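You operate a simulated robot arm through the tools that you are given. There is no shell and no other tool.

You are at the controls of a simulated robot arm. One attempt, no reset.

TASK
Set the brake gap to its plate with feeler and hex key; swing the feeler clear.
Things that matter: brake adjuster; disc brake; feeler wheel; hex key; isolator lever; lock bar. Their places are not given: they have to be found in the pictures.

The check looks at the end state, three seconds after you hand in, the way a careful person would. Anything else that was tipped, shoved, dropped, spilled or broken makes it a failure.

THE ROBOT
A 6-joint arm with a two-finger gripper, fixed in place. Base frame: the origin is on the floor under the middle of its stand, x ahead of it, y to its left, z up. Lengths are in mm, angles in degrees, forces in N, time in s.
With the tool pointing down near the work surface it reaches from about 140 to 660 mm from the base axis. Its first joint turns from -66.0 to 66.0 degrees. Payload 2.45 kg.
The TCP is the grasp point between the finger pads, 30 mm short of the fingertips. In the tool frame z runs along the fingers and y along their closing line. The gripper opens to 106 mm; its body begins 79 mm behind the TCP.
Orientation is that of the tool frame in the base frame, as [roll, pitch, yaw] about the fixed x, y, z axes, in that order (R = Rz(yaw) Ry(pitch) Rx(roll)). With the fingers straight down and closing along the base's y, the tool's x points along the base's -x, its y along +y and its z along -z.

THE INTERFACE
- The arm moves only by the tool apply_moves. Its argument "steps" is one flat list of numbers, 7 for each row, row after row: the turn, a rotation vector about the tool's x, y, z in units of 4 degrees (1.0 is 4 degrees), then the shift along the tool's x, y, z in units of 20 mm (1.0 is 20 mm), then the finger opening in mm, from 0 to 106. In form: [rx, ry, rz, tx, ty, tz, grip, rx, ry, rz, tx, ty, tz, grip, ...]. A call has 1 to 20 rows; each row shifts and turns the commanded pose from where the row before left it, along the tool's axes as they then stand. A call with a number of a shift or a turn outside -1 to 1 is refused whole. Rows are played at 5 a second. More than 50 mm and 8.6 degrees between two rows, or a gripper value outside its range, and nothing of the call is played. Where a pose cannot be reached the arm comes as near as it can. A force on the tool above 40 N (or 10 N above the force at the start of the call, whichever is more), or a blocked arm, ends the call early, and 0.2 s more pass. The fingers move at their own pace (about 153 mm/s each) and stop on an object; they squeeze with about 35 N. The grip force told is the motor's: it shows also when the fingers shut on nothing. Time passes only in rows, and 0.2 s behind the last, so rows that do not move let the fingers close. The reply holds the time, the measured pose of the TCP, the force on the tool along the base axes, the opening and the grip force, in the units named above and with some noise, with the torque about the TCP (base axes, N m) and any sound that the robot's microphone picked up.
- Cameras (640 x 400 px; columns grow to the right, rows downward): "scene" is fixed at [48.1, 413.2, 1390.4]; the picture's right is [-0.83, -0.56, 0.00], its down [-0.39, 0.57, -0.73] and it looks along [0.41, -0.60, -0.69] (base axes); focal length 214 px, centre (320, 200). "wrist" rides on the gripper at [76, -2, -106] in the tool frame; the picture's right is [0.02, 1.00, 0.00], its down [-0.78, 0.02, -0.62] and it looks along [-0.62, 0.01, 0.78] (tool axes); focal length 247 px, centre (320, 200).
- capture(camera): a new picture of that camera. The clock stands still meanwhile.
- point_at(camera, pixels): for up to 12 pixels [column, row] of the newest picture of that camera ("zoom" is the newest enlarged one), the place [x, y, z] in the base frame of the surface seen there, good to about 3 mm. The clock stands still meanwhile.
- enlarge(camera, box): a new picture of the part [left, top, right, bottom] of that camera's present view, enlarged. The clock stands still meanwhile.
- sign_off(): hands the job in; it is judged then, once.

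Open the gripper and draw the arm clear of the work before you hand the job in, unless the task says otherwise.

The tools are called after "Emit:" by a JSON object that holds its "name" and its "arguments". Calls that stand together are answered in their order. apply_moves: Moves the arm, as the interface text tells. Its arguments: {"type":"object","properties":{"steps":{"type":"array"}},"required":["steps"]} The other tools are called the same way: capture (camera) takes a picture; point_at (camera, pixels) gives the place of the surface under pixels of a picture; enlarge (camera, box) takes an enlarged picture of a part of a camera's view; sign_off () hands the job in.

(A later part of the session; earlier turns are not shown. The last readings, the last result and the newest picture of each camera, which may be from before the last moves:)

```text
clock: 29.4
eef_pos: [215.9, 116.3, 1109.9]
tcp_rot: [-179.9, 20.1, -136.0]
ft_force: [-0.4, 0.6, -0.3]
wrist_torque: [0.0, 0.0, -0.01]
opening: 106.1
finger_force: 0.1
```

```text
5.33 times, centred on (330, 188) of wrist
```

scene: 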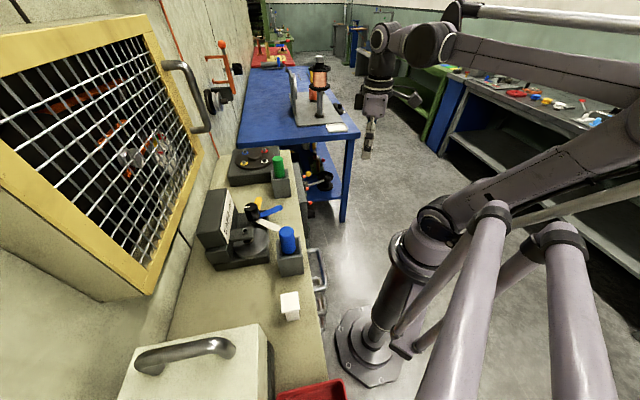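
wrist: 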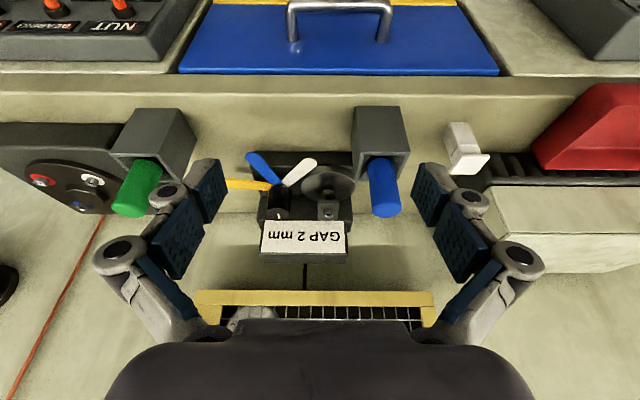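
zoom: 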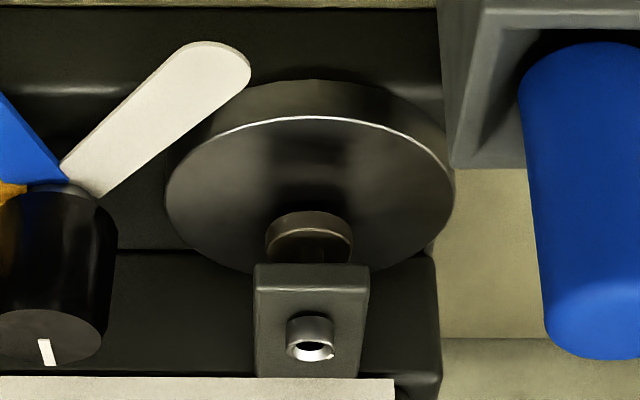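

The blades seem to differ in thickness, with yellow thickest. I measure the points on the parts and then look from lower down.

Emit:
{"name": "enlarge", "arguments": {"camera": "wrist", "box": [220, 140, 370, 270]}}

Emit:
{"name": "point_at", "arguments": {"camera": "zoom", "pixels": [[195, 60], [250, 120], [370, 70], [310, 120], [130, 135], [230, 145], [268, 225], [270, 240], [423, 218], [420, 235], [400, 120], [420, 165]]}}

Emit:
{"name": "point_at", "arguments": {"camera": "zoom", "pixels": [[345, 140], [497, 130], [415, 85], [270, 190], [395, 190], [450, 190], [400, 245], [350, 210], [590, 120], [570, 220], [610, 215], [300, 60]]}}

```text
3.08 times, centred on (295, 205) of wrist
```

zoom: 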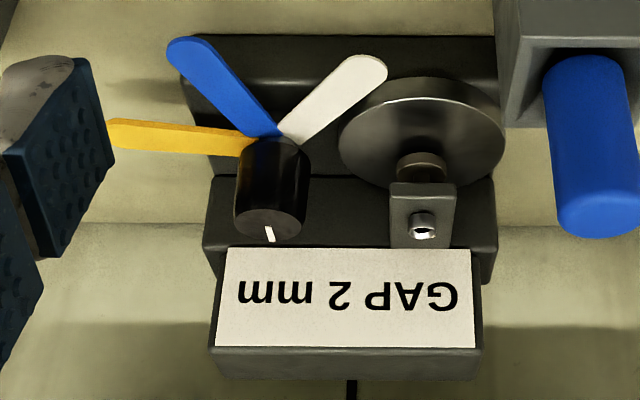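

```text
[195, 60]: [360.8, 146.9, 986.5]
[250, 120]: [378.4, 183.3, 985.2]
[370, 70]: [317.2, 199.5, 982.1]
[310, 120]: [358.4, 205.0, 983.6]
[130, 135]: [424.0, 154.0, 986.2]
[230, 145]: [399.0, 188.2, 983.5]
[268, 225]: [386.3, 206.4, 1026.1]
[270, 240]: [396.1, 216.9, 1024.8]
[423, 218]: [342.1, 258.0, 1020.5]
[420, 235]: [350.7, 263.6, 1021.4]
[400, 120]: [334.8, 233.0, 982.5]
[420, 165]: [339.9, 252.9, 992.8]
```

```text
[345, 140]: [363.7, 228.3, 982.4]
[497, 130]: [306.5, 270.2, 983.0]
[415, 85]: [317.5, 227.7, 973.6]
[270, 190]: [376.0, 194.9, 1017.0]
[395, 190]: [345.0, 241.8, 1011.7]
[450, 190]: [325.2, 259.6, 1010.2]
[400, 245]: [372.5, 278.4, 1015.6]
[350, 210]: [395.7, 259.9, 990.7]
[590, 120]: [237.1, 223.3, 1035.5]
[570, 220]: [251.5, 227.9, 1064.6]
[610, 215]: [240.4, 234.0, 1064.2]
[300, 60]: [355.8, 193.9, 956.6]
```

Knob top centre is at about (387,208,1025), adjuster socket (345,260,1021), pad just below at z≈993, disc top z≈982. I lower and tilt the camera to view the blades and the pad gap from the side.

Emit:
{"name": "apply_moves", "arguments": {"steps": [0, -1, 0, 0, 0, 0, 106, 0, -1, 0, 0, 0, 0, 106, 0, -1, 0, 0, 0, 0, 106, 0, -1, 0, 0, 0, 0, 106, 0, -1, 0, 0, 0, 0, 106, 0, -1, 0, 0, 0, 0, 106, 0, 0, 0, 0.78, 0, 0.81, 106, 0, 0, 0, 0.78, 0, 0.81, 106, 0, 0, 0, 0.78, 0, 0.81, 106, 0, 0, 0, 0.78, 0, 0.81, 106]}}

Emit:
{"name": "capture", "arguments": {"camera": "wrist"}}

```text
clock: 31.6
eef_pos: [253.7, 119.2, 1028.8]
tcp_rot: [-179.9, 44.0, -136.1]
ft_force: [0.5, 0.5, 0.0]
wrist_torque: [0.01, 0.02, 0.01]
opening: 105.8
finger_force: 0.0
out of reach, approached as far as the arm can: row 4, 5, 6, 7
```

```text
taken
```

wrist: 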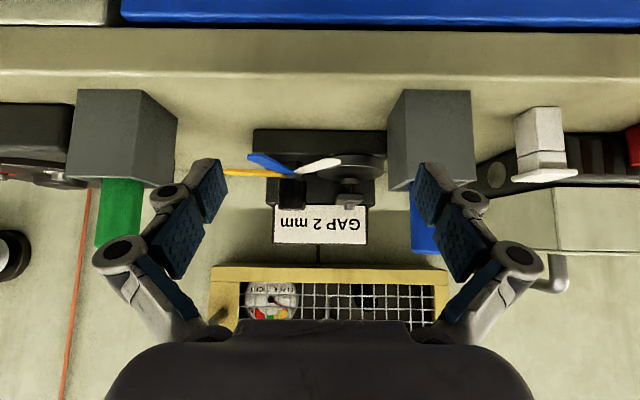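

Emit:
{"name": "enlarge", "arguments": {"camera": "wrist", "box": [215, 130, 395, 245]}}

Emit:
{"name": "enlarge", "arguments": {"camera": "wrist", "box": [215, 140, 305, 215]}}

Emit:
{"name": "enlarge", "arguments": {"camera": "wrist", "box": [290, 140, 395, 220]}}

```text
3.48 times, centred on (305, 188) of wrist
```

zoom: 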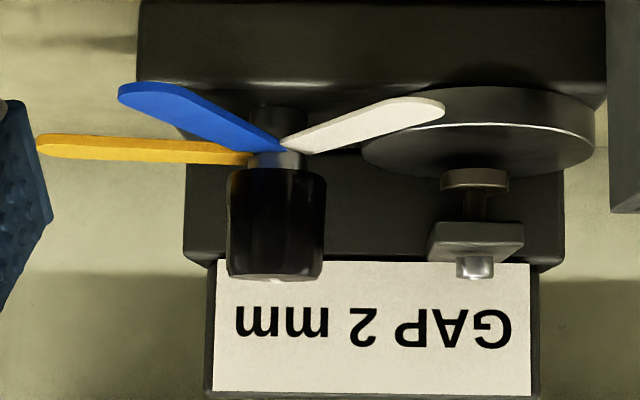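

```text
5.33 times, centred on (260, 178) of wrist
```

zoom: 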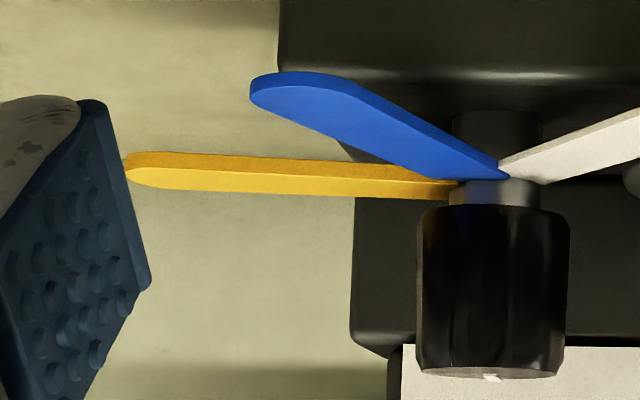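

```text
5.00 times, centred on (342, 180) of wrist
```

zoom: 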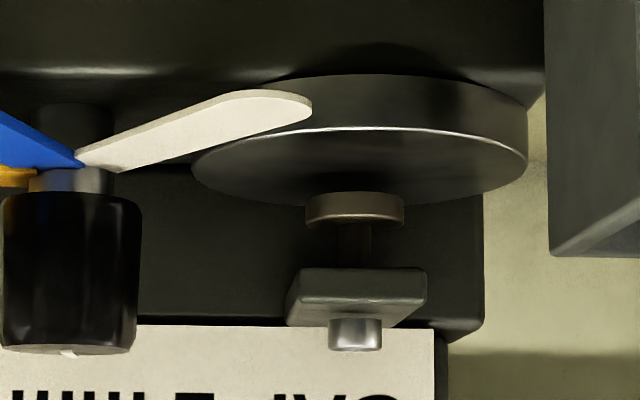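

White looks thinnest, yellow thickest. I zoom hard onto each blade tip to measure its edge thickness.

Emit:
{"name": "enlarge", "arguments": {"camera": "wrist", "box": [235, 148, 275, 173]}}

Emit:
{"name": "enlarge", "arguments": {"camera": "wrist", "box": [220, 160, 260, 185]}}

Emit:
{"name": "enlarge", "arguments": {"camera": "wrist", "box": [315, 150, 355, 175]}}

Emit:
{"name": "enlarge", "arguments": {"camera": "wrist", "box": [335, 160, 385, 190]}}

```text
16.00 times, centred on (255, 160) of wrist
```

zoom: 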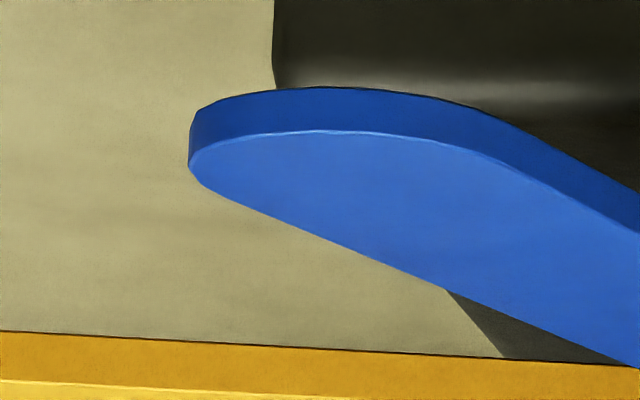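

```text
16.00 times, centred on (240, 172) of wrist
```

zoom: 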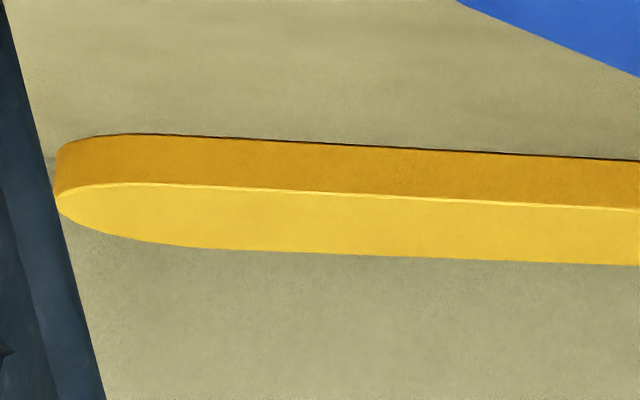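

```text
16.00 times, centred on (335, 162) of wrist
```

zoom: 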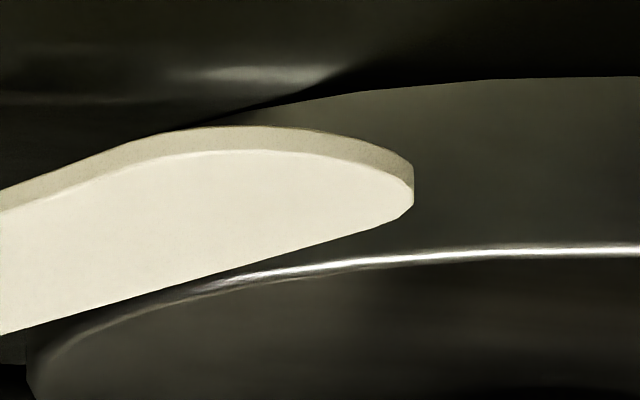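

```text
12.80 times, centred on (360, 175) of wrist
```

zoom: 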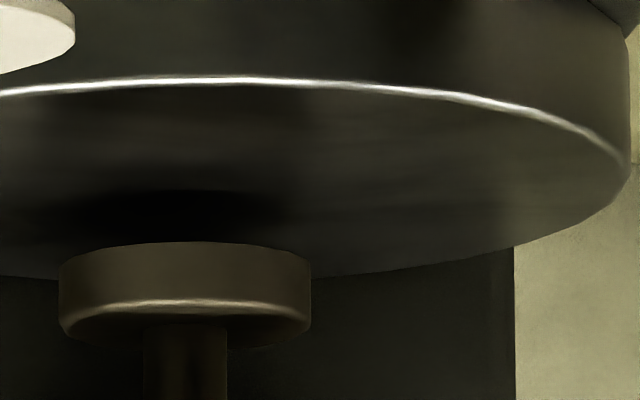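

I zoom even harder for a more exact thickness reading of the three blade edges.

Emit:
{"name": "enlarge", "arguments": {"camera": "wrist", "box": [248, 150, 264, 160]}}

Emit:
{"name": "enlarge", "arguments": {"camera": "wrist", "box": [322, 155, 338, 165]}}

Emit:
{"name": "enlarge", "arguments": {"camera": "wrist", "box": [226, 164, 242, 174]}}

```text
16.00 times, centred on (256, 155) of wrist
```

zoom: 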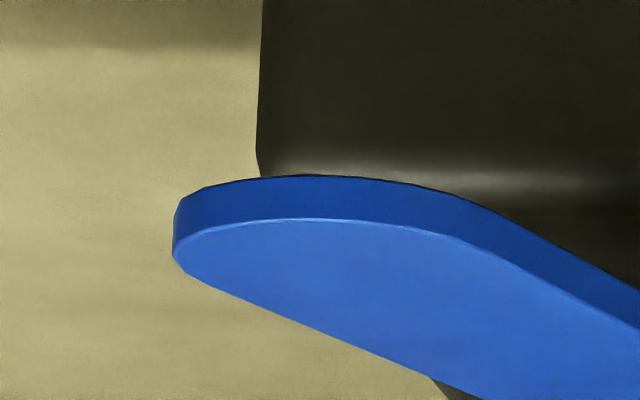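

```text
16.00 times, centred on (330, 160) of wrist
```

zoom: 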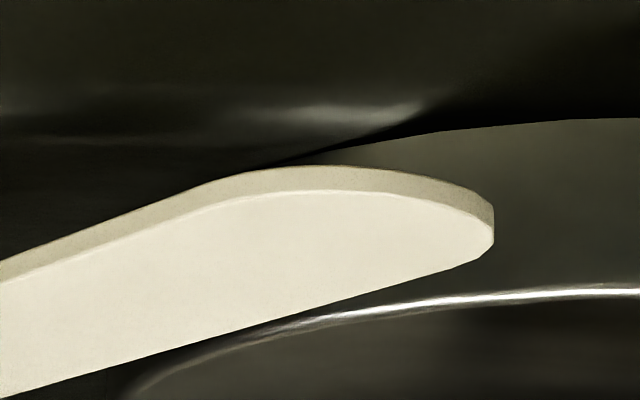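

```text
16.00 times, centred on (234, 169) of wrist
```

zoom: 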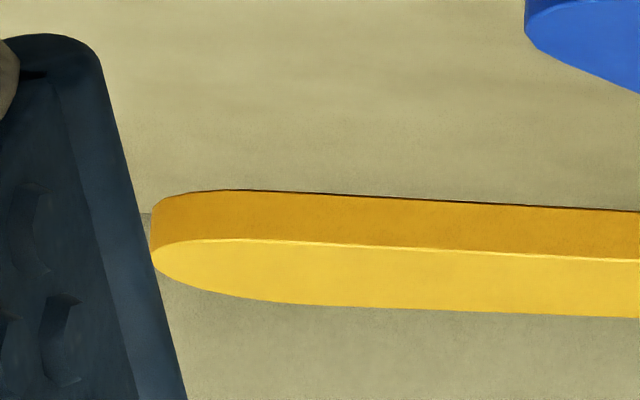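

Edge heights at 16x: white ≈25 px, blue ≈43 px, yellow ≈50 px at their depths (about 1.5, 2.5, 3.6 mm raw). I sample many surface points to average heights of the blade tops and the disc top.

Emit:
{"name": "enlarge", "arguments": {"camera": "wrist", "box": [215, 130, 395, 245]}}

Emit:
{"name": "point_at", "arguments": {"camera": "zoom", "pixels": [[150, 100], [170, 108], [190, 115], [210, 122], [230, 130], [250, 138], [60, 150], [80, 151], [110, 153], [140, 155], [180, 157], [220, 158]]}}

Emit:
{"name": "point_at", "arguments": {"camera": "zoom", "pixels": [[420, 110], [400, 115], [385, 118], [370, 125], [340, 135], [320, 140], [460, 140], [500, 140], [540, 145], [560, 155], [400, 150], [420, 160]]}}

Emit:
{"name": "point_at", "arguments": {"camera": "zoom", "pixels": [[450, 178], [475, 178], [500, 178], [450, 186], [475, 187], [500, 186], [475, 232], [450, 232], [500, 232], [475, 247], [475, 270], [475, 205]]}}

```text
3.48 times, centred on (305, 188) of wrist
```

zoom: 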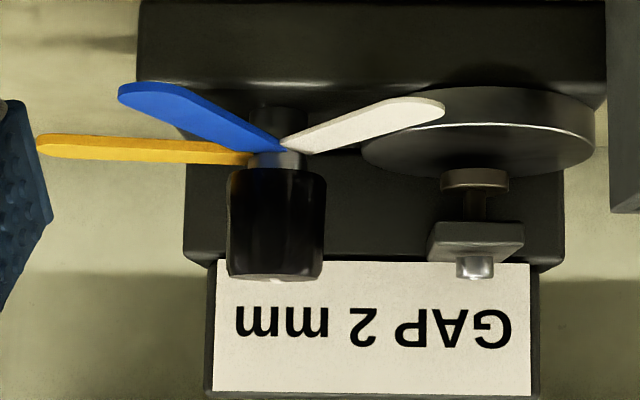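

```text
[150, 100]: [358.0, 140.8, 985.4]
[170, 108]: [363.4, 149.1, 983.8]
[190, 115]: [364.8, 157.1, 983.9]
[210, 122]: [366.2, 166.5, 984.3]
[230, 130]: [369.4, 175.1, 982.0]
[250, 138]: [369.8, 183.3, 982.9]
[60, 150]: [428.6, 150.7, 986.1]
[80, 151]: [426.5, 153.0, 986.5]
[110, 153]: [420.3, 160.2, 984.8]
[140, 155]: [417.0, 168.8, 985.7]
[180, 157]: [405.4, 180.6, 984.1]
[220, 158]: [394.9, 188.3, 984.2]
```

```text
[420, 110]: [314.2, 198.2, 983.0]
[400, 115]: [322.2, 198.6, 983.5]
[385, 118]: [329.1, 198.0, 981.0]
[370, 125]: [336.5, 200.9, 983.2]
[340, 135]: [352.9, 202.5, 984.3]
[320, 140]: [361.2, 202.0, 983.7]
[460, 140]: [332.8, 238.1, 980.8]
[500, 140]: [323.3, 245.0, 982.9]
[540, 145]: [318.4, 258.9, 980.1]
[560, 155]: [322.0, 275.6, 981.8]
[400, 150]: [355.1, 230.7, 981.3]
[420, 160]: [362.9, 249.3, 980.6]
```

```text
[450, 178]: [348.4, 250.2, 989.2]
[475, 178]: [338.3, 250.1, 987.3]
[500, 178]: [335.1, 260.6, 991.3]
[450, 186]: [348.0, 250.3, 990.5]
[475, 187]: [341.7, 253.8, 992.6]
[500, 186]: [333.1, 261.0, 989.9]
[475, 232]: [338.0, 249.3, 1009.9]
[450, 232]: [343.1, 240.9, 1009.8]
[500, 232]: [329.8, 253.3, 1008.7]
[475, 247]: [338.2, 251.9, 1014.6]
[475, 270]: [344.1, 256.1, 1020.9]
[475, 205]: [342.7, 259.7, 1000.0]
```

Averaged heights: disc top ≈981.3, white top ≈983.1, blue ≈983.7, yellow ≈985.2 – consistent with about 1, 2 and 3 mm blades, so blue is the 2 mm one (to be verified in the gap). I raise the arm and un-tilt for a top view of the brake to plan finger clearances.

Emit:
{"name": "apply_moves", "arguments": {"steps": [0, 0, 0, -0.69, 0, -0.72, 106, 0, 0, 0, -0.69, 0, -0.72, 106, 0, 0, 0, -0.69, 0, -0.72, 106, 0, 0, 0, -0.69, 0, -0.72, 106, 0, 0, 0, -0.69, 0, -0.72, 106, 0, 0, 0, -0.69, 0, -0.72, 106, 0, 0, 0, -0.69, 0, -0.72, 106, 0, 0, 0, -0.69, 0, -0.72, 106, 0, 1, 0, 0, 0, 0, 106, 0, 1, 0, 0, 0, 0, 106, 0, 1, 0, 0, 0, 0, 106, 0, 1, 0, 0, 0, 0, 106, 0, 1, 0, 0, 0, 0, 106, 0, 1, 0, 0, 0, 0, 106, 0, 1, 0, 0, 0, 0, 106, 0, 1, 0, 0, 0, 0, 106, 0, 1, 0, 0, 0, 0, 106, 0, 1, 0, 0, 0, 0, 106, 0, 1, 0, 0, 0, 0, 106]}}

Emit:
{"name": "capture", "arguments": {"camera": "wrist"}}

```text
clock: 35.6
eef_pos: [252.2, 119.4, 1187.5]
tcp_rot: [-180.0, -0.2, -136.0]
ft_force: [0.1, -1.0, -0.2]
wrist_torque: [0.01, -0.01, -0.01]
opening: 106.2
finger_force: 0.0
```

```text
taken
```

wrist: 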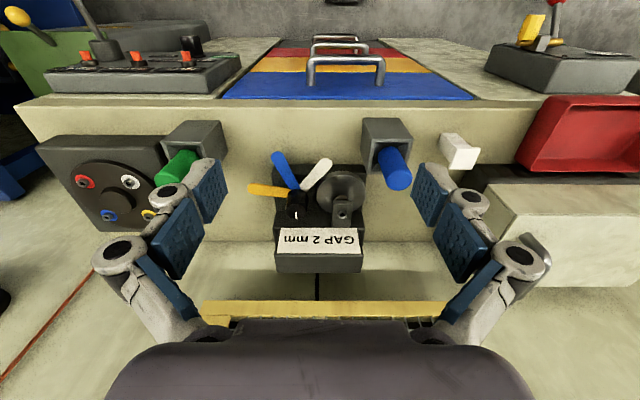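

The isolator is visible at (560,40) from this angle too; I zoom on it and on the brake.

Emit:
{"name": "enlarge", "arguments": {"camera": "wrist", "box": [480, 0, 640, 100]}}

Emit:
{"name": "enlarge", "arguments": {"camera": "wrist", "box": [235, 110, 425, 280]}}

Emit:
{"name": "point_at", "arguments": {"camera": "zoom", "pixels": [[198, 300], [195, 285], [215, 302], [180, 300], [201, 308], [285, 260], [290, 230], [283, 275], [165, 325], [165, 365], [360, 325], [355, 380]]}}

Emit:
{"name": "point_at", "arguments": {"camera": "zoom", "pixels": [[460, 160], [440, 155], [480, 155], [460, 170], [435, 30], [500, 30], [430, 95], [490, 95], [465, 100], [515, 110], [350, 300], [300, 205]]}}

```text
4.00 times, centred on (560, 50) of wrist
```

zoom: 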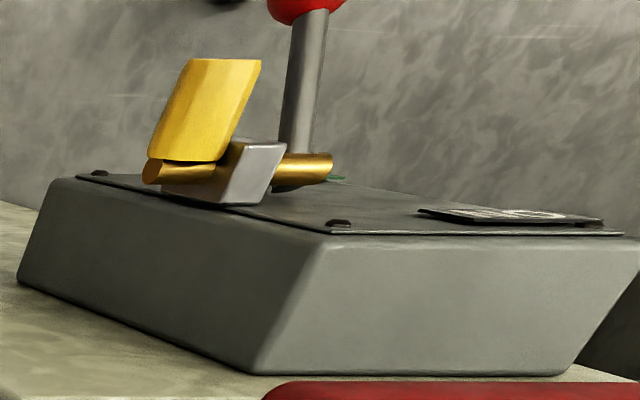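

```text
2.35 times, centred on (330, 195) of wrist
```

zoom: 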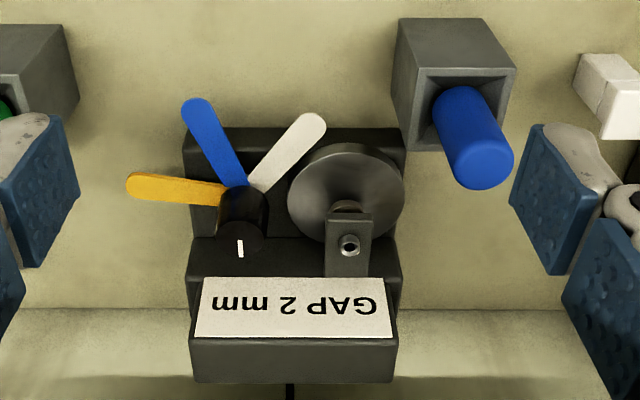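

```text
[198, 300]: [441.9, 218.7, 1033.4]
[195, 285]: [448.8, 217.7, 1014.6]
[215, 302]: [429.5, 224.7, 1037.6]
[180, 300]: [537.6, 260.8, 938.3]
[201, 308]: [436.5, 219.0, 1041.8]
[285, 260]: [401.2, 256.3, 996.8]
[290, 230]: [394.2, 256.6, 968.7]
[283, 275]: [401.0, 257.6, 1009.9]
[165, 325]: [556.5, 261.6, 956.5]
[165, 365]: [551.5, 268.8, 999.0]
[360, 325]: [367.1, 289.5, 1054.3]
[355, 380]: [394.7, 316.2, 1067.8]
```

```text
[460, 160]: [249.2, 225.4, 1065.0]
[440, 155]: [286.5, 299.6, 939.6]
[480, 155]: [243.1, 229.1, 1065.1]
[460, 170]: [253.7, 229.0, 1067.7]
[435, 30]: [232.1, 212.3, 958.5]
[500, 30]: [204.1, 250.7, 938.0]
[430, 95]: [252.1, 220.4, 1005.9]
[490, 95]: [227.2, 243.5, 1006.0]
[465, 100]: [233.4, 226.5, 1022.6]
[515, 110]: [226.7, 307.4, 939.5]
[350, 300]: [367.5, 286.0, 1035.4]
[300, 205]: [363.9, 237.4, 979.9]
```

I zoom on the knob and the blue key's holder to get exact centres.

Emit:
{"name": "enlarge", "arguments": {"camera": "wrist", "box": [270, 170, 330, 235]}}

Emit:
{"name": "enlarge", "arguments": {"camera": "wrist", "box": [350, 110, 420, 200]}}

Emit:
{"name": "enlarge", "arguments": {"camera": "scene", "box": [220, 190, 310, 280]}}

```text
6.15 times, centred on (300, 202) of wrist
```

zoom: 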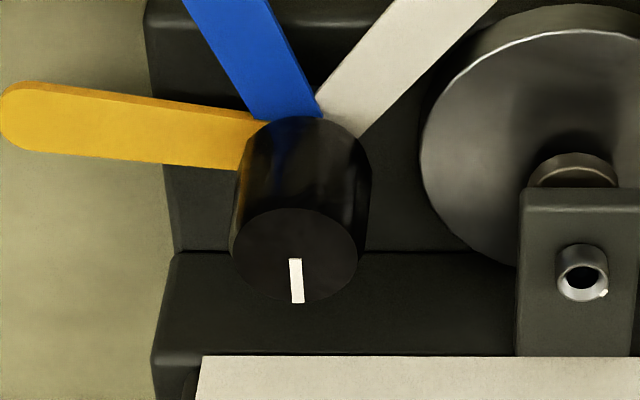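

```text
4.44 times, centred on (385, 155) of wrist
```

zoom: 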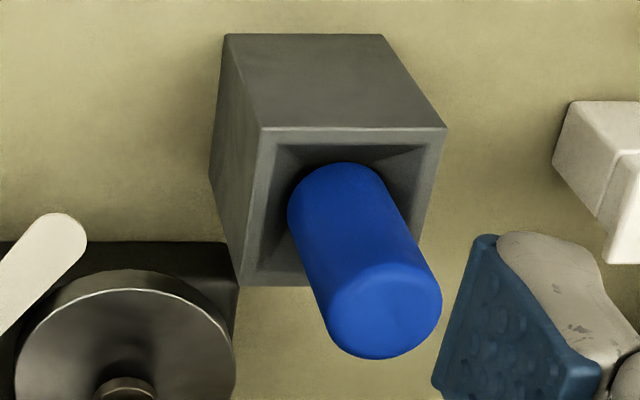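

```text
4.44 times, centred on (265, 235) of scene
```

zoom: 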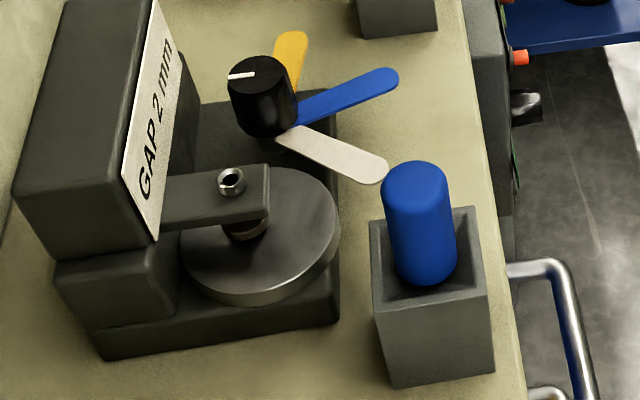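

Knob: centre ≈(388,207), Ø≈30, top z≈1025; adjuster ≈(346,260,1021); blue handle ≈(244.5,236), Ø≈29, top z≈1066. Before going above the brake I check where the yellow guard frame and its handle are, as the wrist must pass near.

Emit:
{"name": "point_at", "arguments": {"camera": "scene", "pixels": [[168, 68], [185, 68], [205, 125], [198, 130], [208, 110], [180, 110], [198, 160], [150, 290], [20, 130], [100, 20], [150, 50], [175, 200]]}}

Emit:
{"name": "point_at", "arguments": {"camera": "wrist", "pixels": [[230, 306], [320, 306], [430, 306], [320, 290], [280, 270], [360, 265], [260, 320], [320, 270], [640, 250], [520, 200]]}}

Emit:
{"name": "capture", "arguments": {"camera": "scene"}}

```text
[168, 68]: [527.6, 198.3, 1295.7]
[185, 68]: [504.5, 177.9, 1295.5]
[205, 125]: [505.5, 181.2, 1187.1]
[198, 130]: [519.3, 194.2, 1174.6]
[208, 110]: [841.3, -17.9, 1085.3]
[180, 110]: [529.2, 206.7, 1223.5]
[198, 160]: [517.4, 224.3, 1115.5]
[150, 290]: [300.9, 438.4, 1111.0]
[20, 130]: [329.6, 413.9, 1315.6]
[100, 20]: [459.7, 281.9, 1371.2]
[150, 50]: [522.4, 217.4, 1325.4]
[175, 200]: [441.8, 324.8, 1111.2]
```

```text
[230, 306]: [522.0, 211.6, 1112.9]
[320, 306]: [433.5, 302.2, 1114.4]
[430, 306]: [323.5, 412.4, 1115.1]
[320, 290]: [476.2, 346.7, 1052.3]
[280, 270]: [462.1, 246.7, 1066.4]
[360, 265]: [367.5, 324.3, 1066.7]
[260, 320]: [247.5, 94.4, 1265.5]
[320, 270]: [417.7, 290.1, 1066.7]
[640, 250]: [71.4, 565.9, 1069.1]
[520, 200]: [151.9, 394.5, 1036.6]
```

```text
taken
```

scene: 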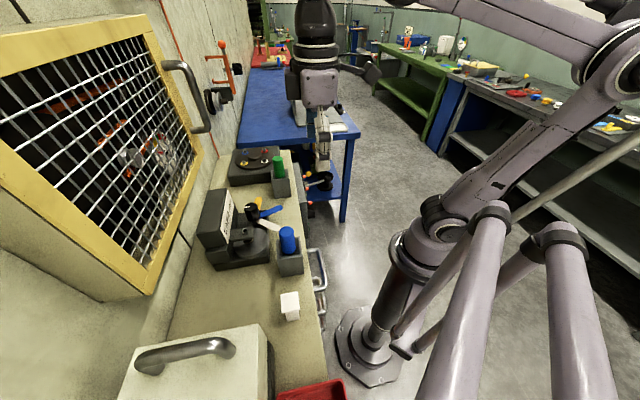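

The cage face is at x+y≈737 with bottom at z≈1113, and its handle at about (505,178); above the knob there's about 100 mm clearance. I move above the knob with the fingers partly open and turn the hand so the finger line avoids the block and the adjuster arm.

Emit:
{"name": "apply_moves", "arguments": {"steps": [0, 0, 0, -0.99, -0.2, 0, 56, 0, 0, 0, -0.99, -0.2, 0, 56, 0, 0, 0, -0.99, -0.2, 0, 56, 0, 0, 0, -0.99, -0.2, 0, 56, 0, 0, 0, -0.99, -0.2, 0, 56, 0, 0, 0, -0.99, -0.2, 0, 56, 0, 0, 0, -0.99, -0.2, 0, 56, 0, 0, 0, -0.99, -0.2, 0, 56, 0, 0, -1, 0, 0, 0.4, 56, 0, 0, -1, 0, 0, 0.4, 56, 0, 0, -1, 0, 0, 0.4, 56, 0, 0, -1, 0, 0, 0.4, 56, 0, 0, -1, 0, 0, 0.4, 56, 0, 0, -1, 0, 0, 0.4, 56, 0, 0, -1, 0, 0, 0.4, 56, 0, 0, -1, 0, 0, 0.4, 56]}}

Emit:
{"name": "capture", "arguments": {"camera": "wrist"}}

Emit:
{"name": "capture", "arguments": {"camera": "scene"}}

```text
clock: 39.0
eef_pos: [387.9, 206.1, 1124.1]
tcp_rot: [-180.0, 0.0, -103.9]
ft_force: [-0.1, 0.1, -0.3]
wrist_torque: [-0.01, 0.03, 0.01]
opening: 56.0
finger_force: 0.0
```

```text
taken
```

wrist: 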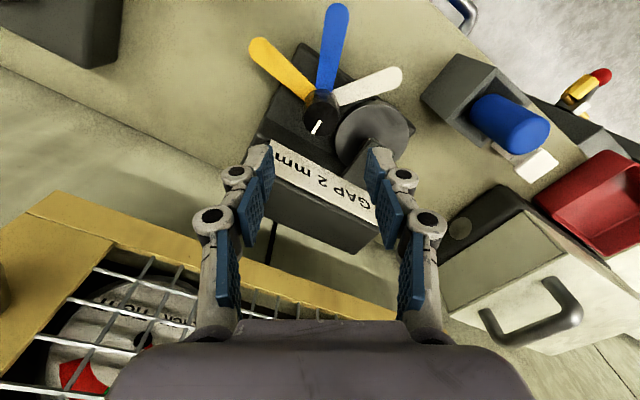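

```text
taken
```

scene: 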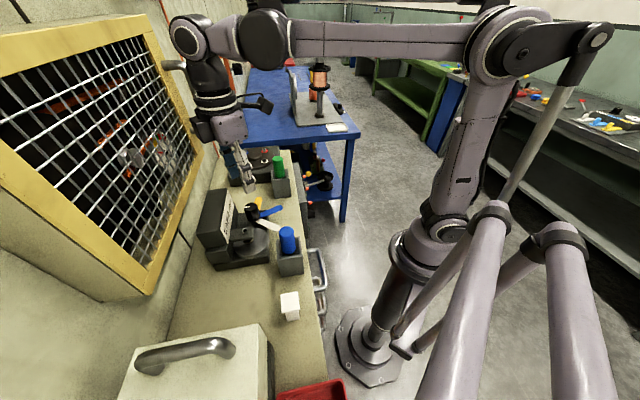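

The arm is near the cage handle in the scene view; I measure the wrist parts' positions relative to the cage.

Emit:
{"name": "point_at", "arguments": {"camera": "scene", "pixels": [[185, 35], [178, 45], [200, 75], [212, 80], [195, 110], [225, 105], [262, 103], [238, 125], [175, 65], [180, 25], [230, 30], [240, 170]]}}

Emit:
{"name": "enlarge", "arguments": {"camera": "scene", "box": [150, 0, 290, 220]}}

Emit:
{"name": "enlarge", "arguments": {"camera": "wrist", "box": [220, 0, 440, 240]}}

```text
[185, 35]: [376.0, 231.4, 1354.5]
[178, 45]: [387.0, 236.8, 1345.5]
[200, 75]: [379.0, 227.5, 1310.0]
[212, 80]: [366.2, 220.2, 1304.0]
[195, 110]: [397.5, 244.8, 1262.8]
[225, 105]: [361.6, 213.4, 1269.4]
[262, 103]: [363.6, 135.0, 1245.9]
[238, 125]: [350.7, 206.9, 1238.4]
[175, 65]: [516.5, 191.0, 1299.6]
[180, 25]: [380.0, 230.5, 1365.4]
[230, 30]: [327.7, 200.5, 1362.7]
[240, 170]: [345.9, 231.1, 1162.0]
```

```text
1.82 times, centred on (220, 110) of scene
```

zoom: 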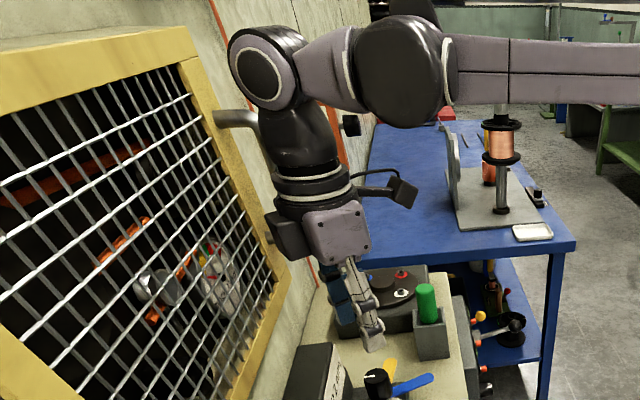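

```text
1.67 times, centred on (330, 120) of wrist
```

zoom: 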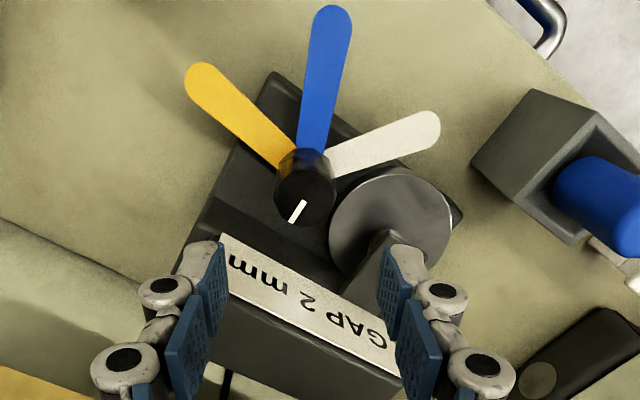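

The hand hangs well clear of the cage. I narrow the opening to 46 mm and descend 100 mm so the fingers straddle the knob.

Emit:
{"name": "apply_moves", "arguments": {"steps": [0, 0, 0, 0, 0, 0.5, 46, 0, 0, 0, 0, 0, 1, 46, 0, 0, 0, 0, 0, 1, 46, 0, 0, 0, 0, 0, 1, 46, 0, 0, 0, 0, 0, 0.5, 46]}}

Emit:
{"name": "capture", "arguments": {"camera": "wrist"}}

Emit:
{"name": "enlarge", "arguments": {"camera": "scene", "box": [180, 140, 320, 280]}}

```text
clock: 40.2
eef_pos: [387.4, 205.9, 1043.3]
tcp_rot: [180.0, 0.0, -104.1]
ft_force: [-0.1, -0.3, 0.3]
wrist_torque: [-0.01, 0.01, -0.01]
opening: 46.0
finger_force: 0.0
```

```text
taken
```

wrist: 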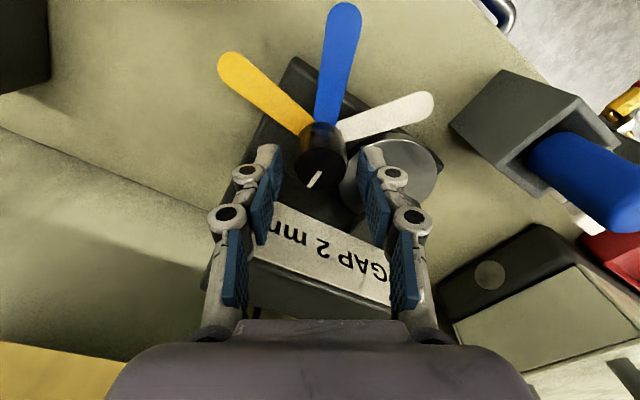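

```text
2.86 times, centred on (250, 210) of scene
```

zoom: 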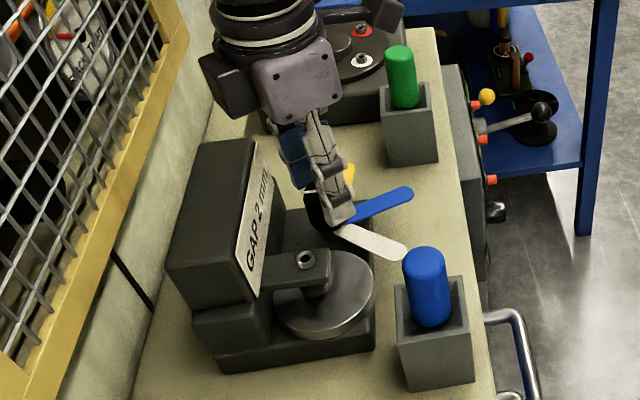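

The knob is centred between the fingers (top at about (322,168)). I go down another 21 mm and close on it.

Emit:
{"name": "apply_moves", "arguments": {"steps": [0, 0, 0, 0, 0, 0.5, 46, 0, 0, 0, 0, 0, 0.5, 46, 0, 0, 0, 0, 0, 0, 25, 0, 0, 0, 0, 0, 0, 25, 0, 0, 0, 0, 0, 0, 25]}}

Emit:
{"name": "capture", "arguments": {"camera": "wrist"}}

```text
clock: 41.4
eef_pos: [387.0, 206.3, 1023.7]
tcp_rot: [179.9, -0.1, -103.8]
ft_force: [-7.5, 1.7, 6.8]
wrist_torque: [-0.02, 0.41, 0.01]
opening: 33.0
finger_force: 45.2
```

```text
taken
```

wrist: 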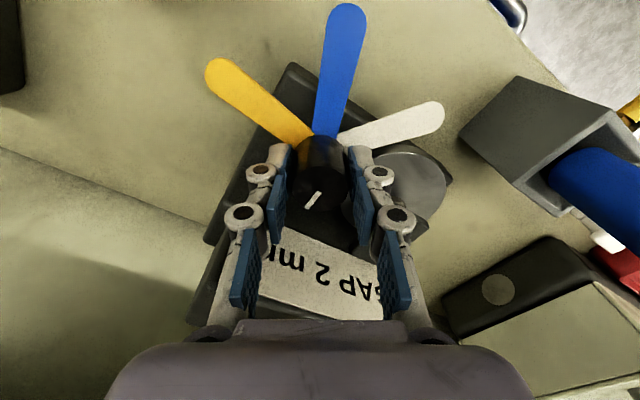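

The fingers hold the knob (33 mm opening), with a small side force of -7.5 N; I nudge 1 mm toward it and re-read.

Emit:
{"name": "apply_moves", "arguments": {"steps": [0, 0, 0, 0, 0.06, 0, 25, 0, 0, 0, 0, 0, 0, 25]}}

```text
clock: 42.0
eef_pos: [388.1, 205.8, 1023.0]
tcp_rot: [-179.8, 0.0, -104.0]
ft_force: [-3.7, 0.4, 4.6]
wrist_torque: [0.19, 0.27, 0.01]
opening: 32.8
finger_force: 45.3
```

Side force has dropped to -3.7 N. I turn the knob clockwise (seen from above) by 20° first and check that the blades follow.

Emit:
{"name": "apply_moves", "arguments": {"steps": [0, 0, 1, 0, 0, 0, 25, 0, 0, 1, 0, 0, 0, 25, 0, 0, 1, 0, 0, 0, 25, 0, 0, 1, 0, 0, 0, 25, 0, 0, 1, 0, 0, 0, 25]}}

Emit:
{"name": "enlarge", "arguments": {"camera": "scene", "box": [180, 140, 320, 280]}}

Emit:
{"name": "capture", "arguments": {"camera": "wrist"}}

```text
clock: 43.2
eef_pos: [387.2, 206.5, 1023.1]
tcp_rot: [-179.9, 0.0, -124.2]
ft_force: [-0.9, -1.8, 4.6]
wrist_torque: [0.06, -0.12, -0.01]
opening: 33.1
finger_force: 44.9
```

```text
2.86 times, centred on (250, 210) of scene
```

zoom: 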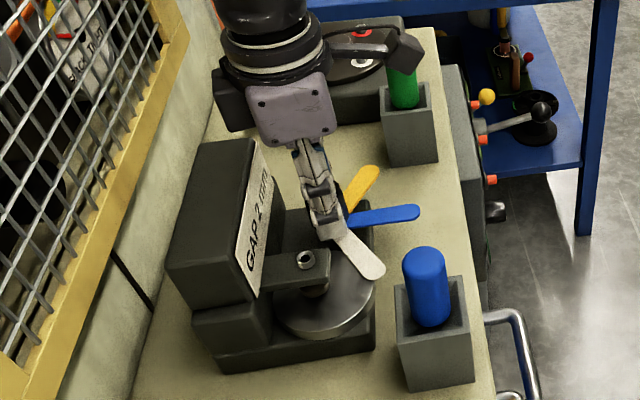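

```text
taken
```

wrist: 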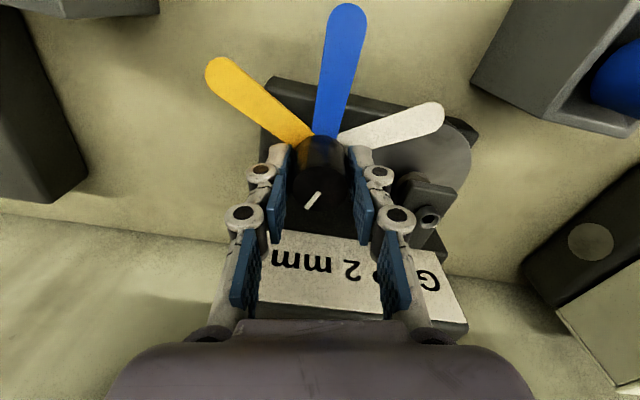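

The blades follow the knob. I continue the clockwise turn for another 40°.

Emit:
{"name": "apply_moves", "arguments": {"steps": [0, 0, 1, 0, 0, 0, 25, 0, 0, 1, 0, 0, 0, 25, 0, 0, 1, 0, 0, 0, 25, 0, 0, 1, 0, 0, 0, 25, 0, 0, 1, 0, 0, 0, 25, 0, 0, 1, 0, 0, 0, 25, 0, 0, 1, 0, 0, 0, 25, 0, 0, 1, 0, 0, 0, 25, 0, 0, 1, 0, 0, 0, 25, 0, 0, 1, 0, 0, 0, 25]}}

Emit:
{"name": "capture", "arguments": {"camera": "wrist"}}

Emit:
{"name": "enlarge", "arguments": {"camera": "scene", "box": [200, 160, 310, 270]}}

```text
clock: 45.4
eef_pos: [387.2, 206.7, 1022.9]
tcp_rot: [180.0, 0.0, -164.1]
ft_force: [3.0, -4.9, 0.6]
wrist_torque: [-0.04, -0.43, 0.02]
opening: 33.0
finger_force: 45.2
```

```text
taken
```

wrist: 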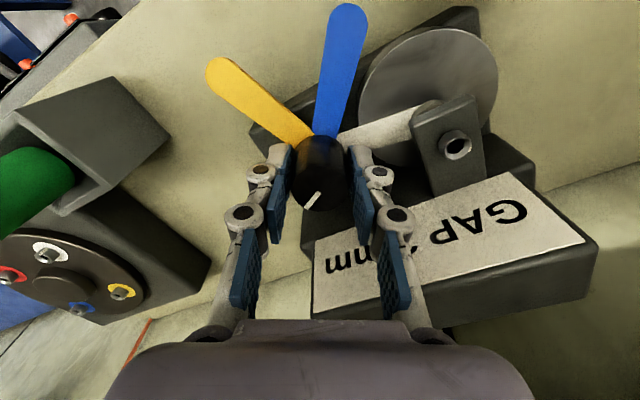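

```text
3.64 times, centred on (255, 215) of scene
```

zoom: 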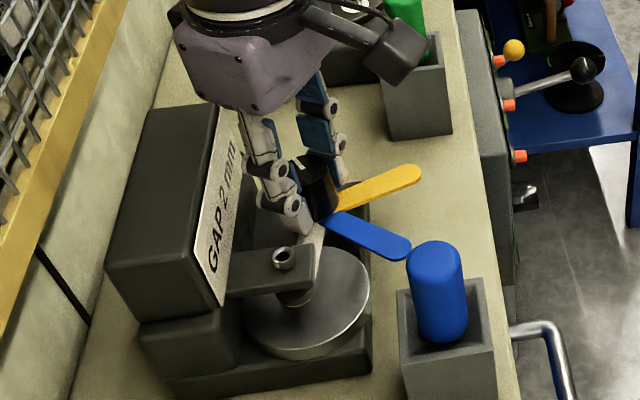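

The white blade is now under the pad. I zoom in to see how the blade sits between pad and disc.

Emit:
{"name": "enlarge", "arguments": {"camera": "wrist", "box": [350, 70, 500, 170]}}

Emit:
{"name": "enlarge", "arguments": {"camera": "scene", "box": [235, 215, 280, 260]}}

```text
4.00 times, centred on (425, 120) of wrist
```

zoom: 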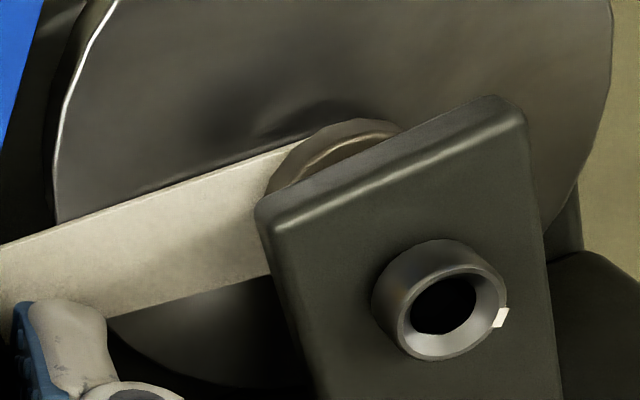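

```text
8.89 times, centred on (258, 238) of scene
```

zoom: 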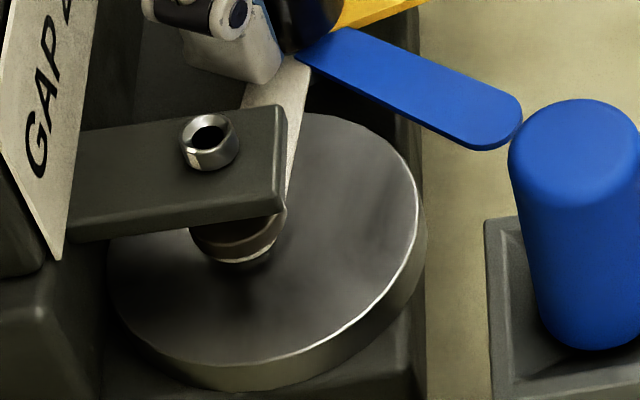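

White sits under the pad. I release the knob, swing the hand back 60° with the fingers open 46 mm, and grip again for the second stroke.

Emit:
{"name": "apply_moves", "arguments": {"steps": [0, 0, 0, 0, 0, 0, 46, 0, 0, 0, 0, 0, 0, 46, 0, 0, -1, 0, 0, 0, 46, 0, 0, -1, 0, 0, 0, 46, 0, 0, -1, 0, 0, 0, 46, 0, 0, -1, 0, 0, 0, 46, 0, 0, -1, 0, 0, 0, 46, 0, 0, -1, 0, 0, 0, 46, 0, 0, -1, 0, 0, 0, 46, 0, 0, -1, 0, 0, 0, 46, 0, 0, -1, 0, 0, 0, 46, 0, 0, -1, 0, 0, 0, 46, 0, 0, -1, 0, 0, 0, 46, 0, 0, -1, 0, 0, 0, 46, 0, 0, -1, 0, 0, 0, 46, 0, 0, -1, 0, 0, 0, 46, 0, 0, -1, 0, 0, 0, 46]}}

Emit:
{"name": "capture", "arguments": {"camera": "wrist"}}

```text
clock: 49.0
eef_pos: [387.0, 206.2, 1024.3]
tcp_rot: [180.0, 0.0, -103.9]
ft_force: [1.1, -0.2, -0.1]
wrist_torque: [0.02, 0.02, -0.02]
opening: 46.1
finger_force: 0.2
```

```text
taken
```

wrist: 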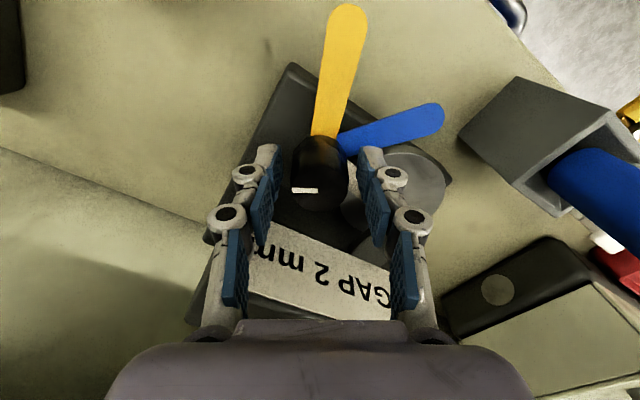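

The knob stayed put (blue now where white was). I grip again and turn another 60° clockwise to bring the blue blade under the pad.

Emit:
{"name": "apply_moves", "arguments": {"steps": [0, 0, 0, 0, 0, 0, 25, 0, 0, 0, 0, 0, 0, 25, 0, 0, 0, 0, 0, 0, 25, 0, 0, 1, 0, 0, 0, 25, 0, 0, 1, 0, 0, 0, 25, 0, 0, 1, 0, 0, 0, 25, 0, 0, 1, 0, 0, 0, 25, 0, 0, 1, 0, 0, 0, 25, 0, 0, 1, 0, 0, 0, 25, 0, 0, 1, 0, 0, 0, 25, 0, 0, 1, 0, 0, 0, 25, 0, 0, 1, 0, 0, 0, 25, 0, 0, 1, 0, 0, 0, 25, 0, 0, 1, 0, 0, 0, 25, 0, 0, 1, 0, 0, 0, 25, 0, 0, 1, 0, 0, 0, 25, 0, 0, 1, 0, 0, 0, 25, 0, 0, 1, 0, 0, 0, 25]}}

Emit:
{"name": "capture", "arguments": {"camera": "wrist"}}

Emit:
{"name": "enlarge", "arguments": {"camera": "scene", "box": [220, 190, 310, 270]}}

```text
clock: 52.8
eef_pos: [388.1, 206.0, 1024.7]
tcp_rot: [180.0, 0.0, -164.1]
ft_force: [1.8, -4.1, 7.0]
wrist_torque: [-0.1, 0.16, 0.01]
opening: 33.1
finger_force: 45.1
```

```text
taken
```

wrist: 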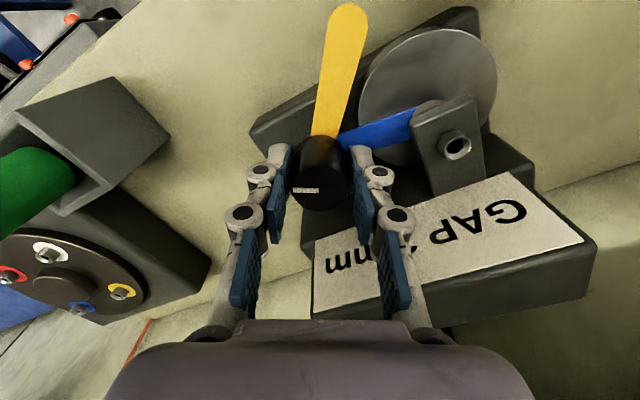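

```text
5.00 times, centred on (265, 230) of scene
```

zoom: 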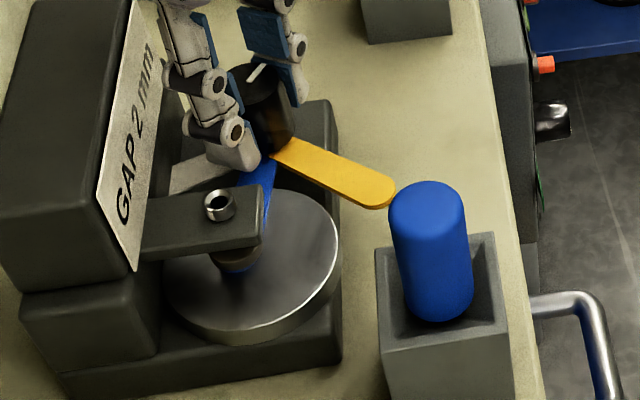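

Blue is now under the pad. I release, rise and back off to take the low side view again and measure the blue blade inside the gap.

Emit:
{"name": "apply_moves", "arguments": {"steps": [0, 0, 0, 0, 0, 0, 46, 0, 0, 0, 0, 0, 0, 46, 0, 0, 0, 0, 0, -1, 46, 0, 0, 0, 0, 0, -1, 46, 0, 0, 0, 0, 0, -1, 46, 0, 0, 0, 0, 0, -1, 46, 0, 0, 0, 0, 0, -1, 46, 0, 0, 0, 0.967, -0.288, 0, 60, 0, 0, 0, 0.967, -0.288, 0, 106, 0, 0, 0, 0.967, -0.288, 0, 106, 0, 0, 0, 0.967, -0.288, 0, 106, 0, 0, 0, 0.967, -0.288, 0, 106, 0, 0, 0, 0.967, -0.288, 0, 106, 0, 0, 0, 0.967, -0.288, 0, 106, 0, 0, 0, 0.967, -0.288, 0, 106]}}

Emit:
{"name": "apply_moves", "arguments": {"steps": [0, 0, -1, 0, 0, 0, 106, 0, 0, -1, 0, 0, 0, 106, 0, 0, -1, 0, 0, 0, 106, 0, 0, -1, 0, 0, 0, 106, 0, 0, -1, 0, 0, 0, 106, 0, 0, -1, 0, 0, 0, 106, 0, 0, -1, 0, 0, 0, 106, 0, -1, 0, 0, 0, 0, 106, 0, -1, 0, 0, 0, 0, 106, 0, -1, 0, 0, 0, 0, 106, 0, -1, 0, 0, 0, 0, 106, 0, -1, 0, 0, 0, 0, 106, 0, -1, 0, 0, 0, 0, 106, 0, -1, 0, 0, 0, 0, 106, 0, -1, 0, 0, 0, 0, 106]}}

Emit:
{"name": "capture", "arguments": {"camera": "wrist"}}

```text
clock: 56.0
eef_pos: [251.5, 117.7, 1124.1]
tcp_rot: [180.0, -0.1, -163.9]
ft_force: [0.7, -0.7, 0.7]
wrist_torque: [0.0, 0.0, 0.02]
opening: 106.1
finger_force: 0.1
```

```text
clock: 59.2
eef_pos: [252.5, 118.6, 1123.5]
tcp_rot: [179.9, 32.1, -136.0]
ft_force: [0.2, -0.5, -0.5]
wrist_torque: [0.04, 0.0, 0.0]
opening: 105.9
finger_force: 0.1
```

```text
taken
```

wrist: 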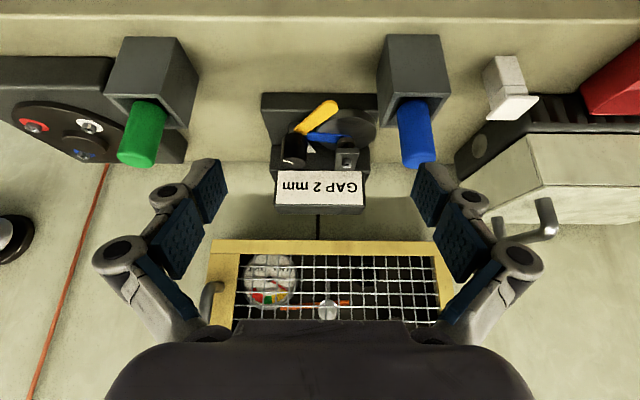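

I go lower and tilt a bit more for the horizontal view.

Emit:
{"name": "apply_moves", "arguments": {"steps": [0, 0, 0, 0.477, 0, 0.763, 106, 0, 0, 0, 0.477, 0, 0.763, 106, 0, 0, 0, 0.477, 0, 0.763, 106, 0, 0, 0, 0.477, 0, 0.763, 106, 0, 0, 0, 0.477, 0, 0.763, 106, 0, -1, 0, 0, 0, 0, 106, 0, -1, 0, 0, 0, 0, 106, 0, -1, 0, 0, 0, 0, 106, 0, -1, 0, 0, 0, 0, 106]}}

Emit:
{"name": "capture", "arguments": {"camera": "wrist"}}

```text
clock: 61.2
eef_pos: [258.1, 119.1, 1033.1]
tcp_rot: [179.8, 48.0, -135.8]
ft_force: [0.0, -1.0, 0.0]
wrist_torque: [0.04, -0.03, -0.02]
opening: 106.3
finger_force: 0.1
out of reach, approached as far as the arm can: row 9
```

```text
taken
```

wrist: 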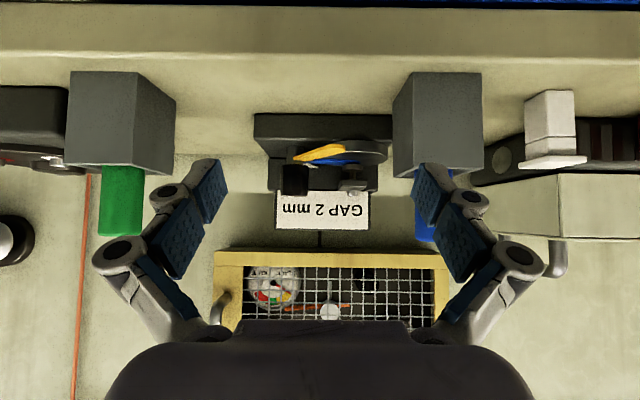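

Emit:
{"name": "enlarge", "arguments": {"camera": "wrist", "box": [270, 130, 400, 205]}}

Emit:
{"name": "enlarge", "arguments": {"camera": "wrist", "box": [330, 148, 370, 173]}}

Emit:
{"name": "enlarge", "arguments": {"camera": "wrist", "box": [300, 148, 340, 173]}}

```text
4.92 times, centred on (335, 168) of wrist
```

zoom: 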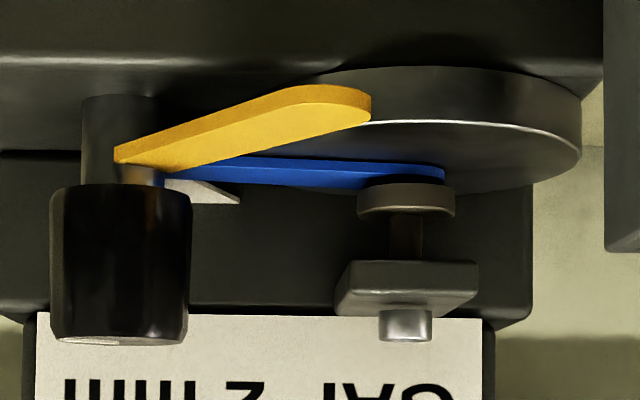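

```text
16.00 times, centred on (350, 160) of wrist
```

zoom: 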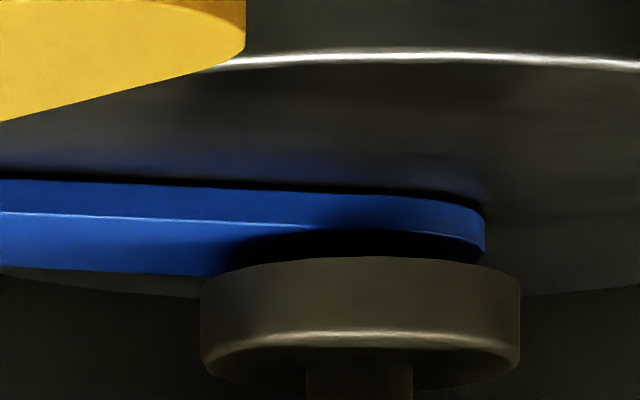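

```text
16.00 times, centred on (320, 160) of wrist
```

zoom: 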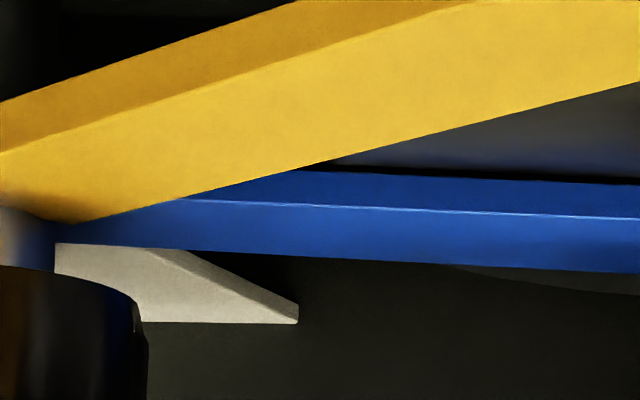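

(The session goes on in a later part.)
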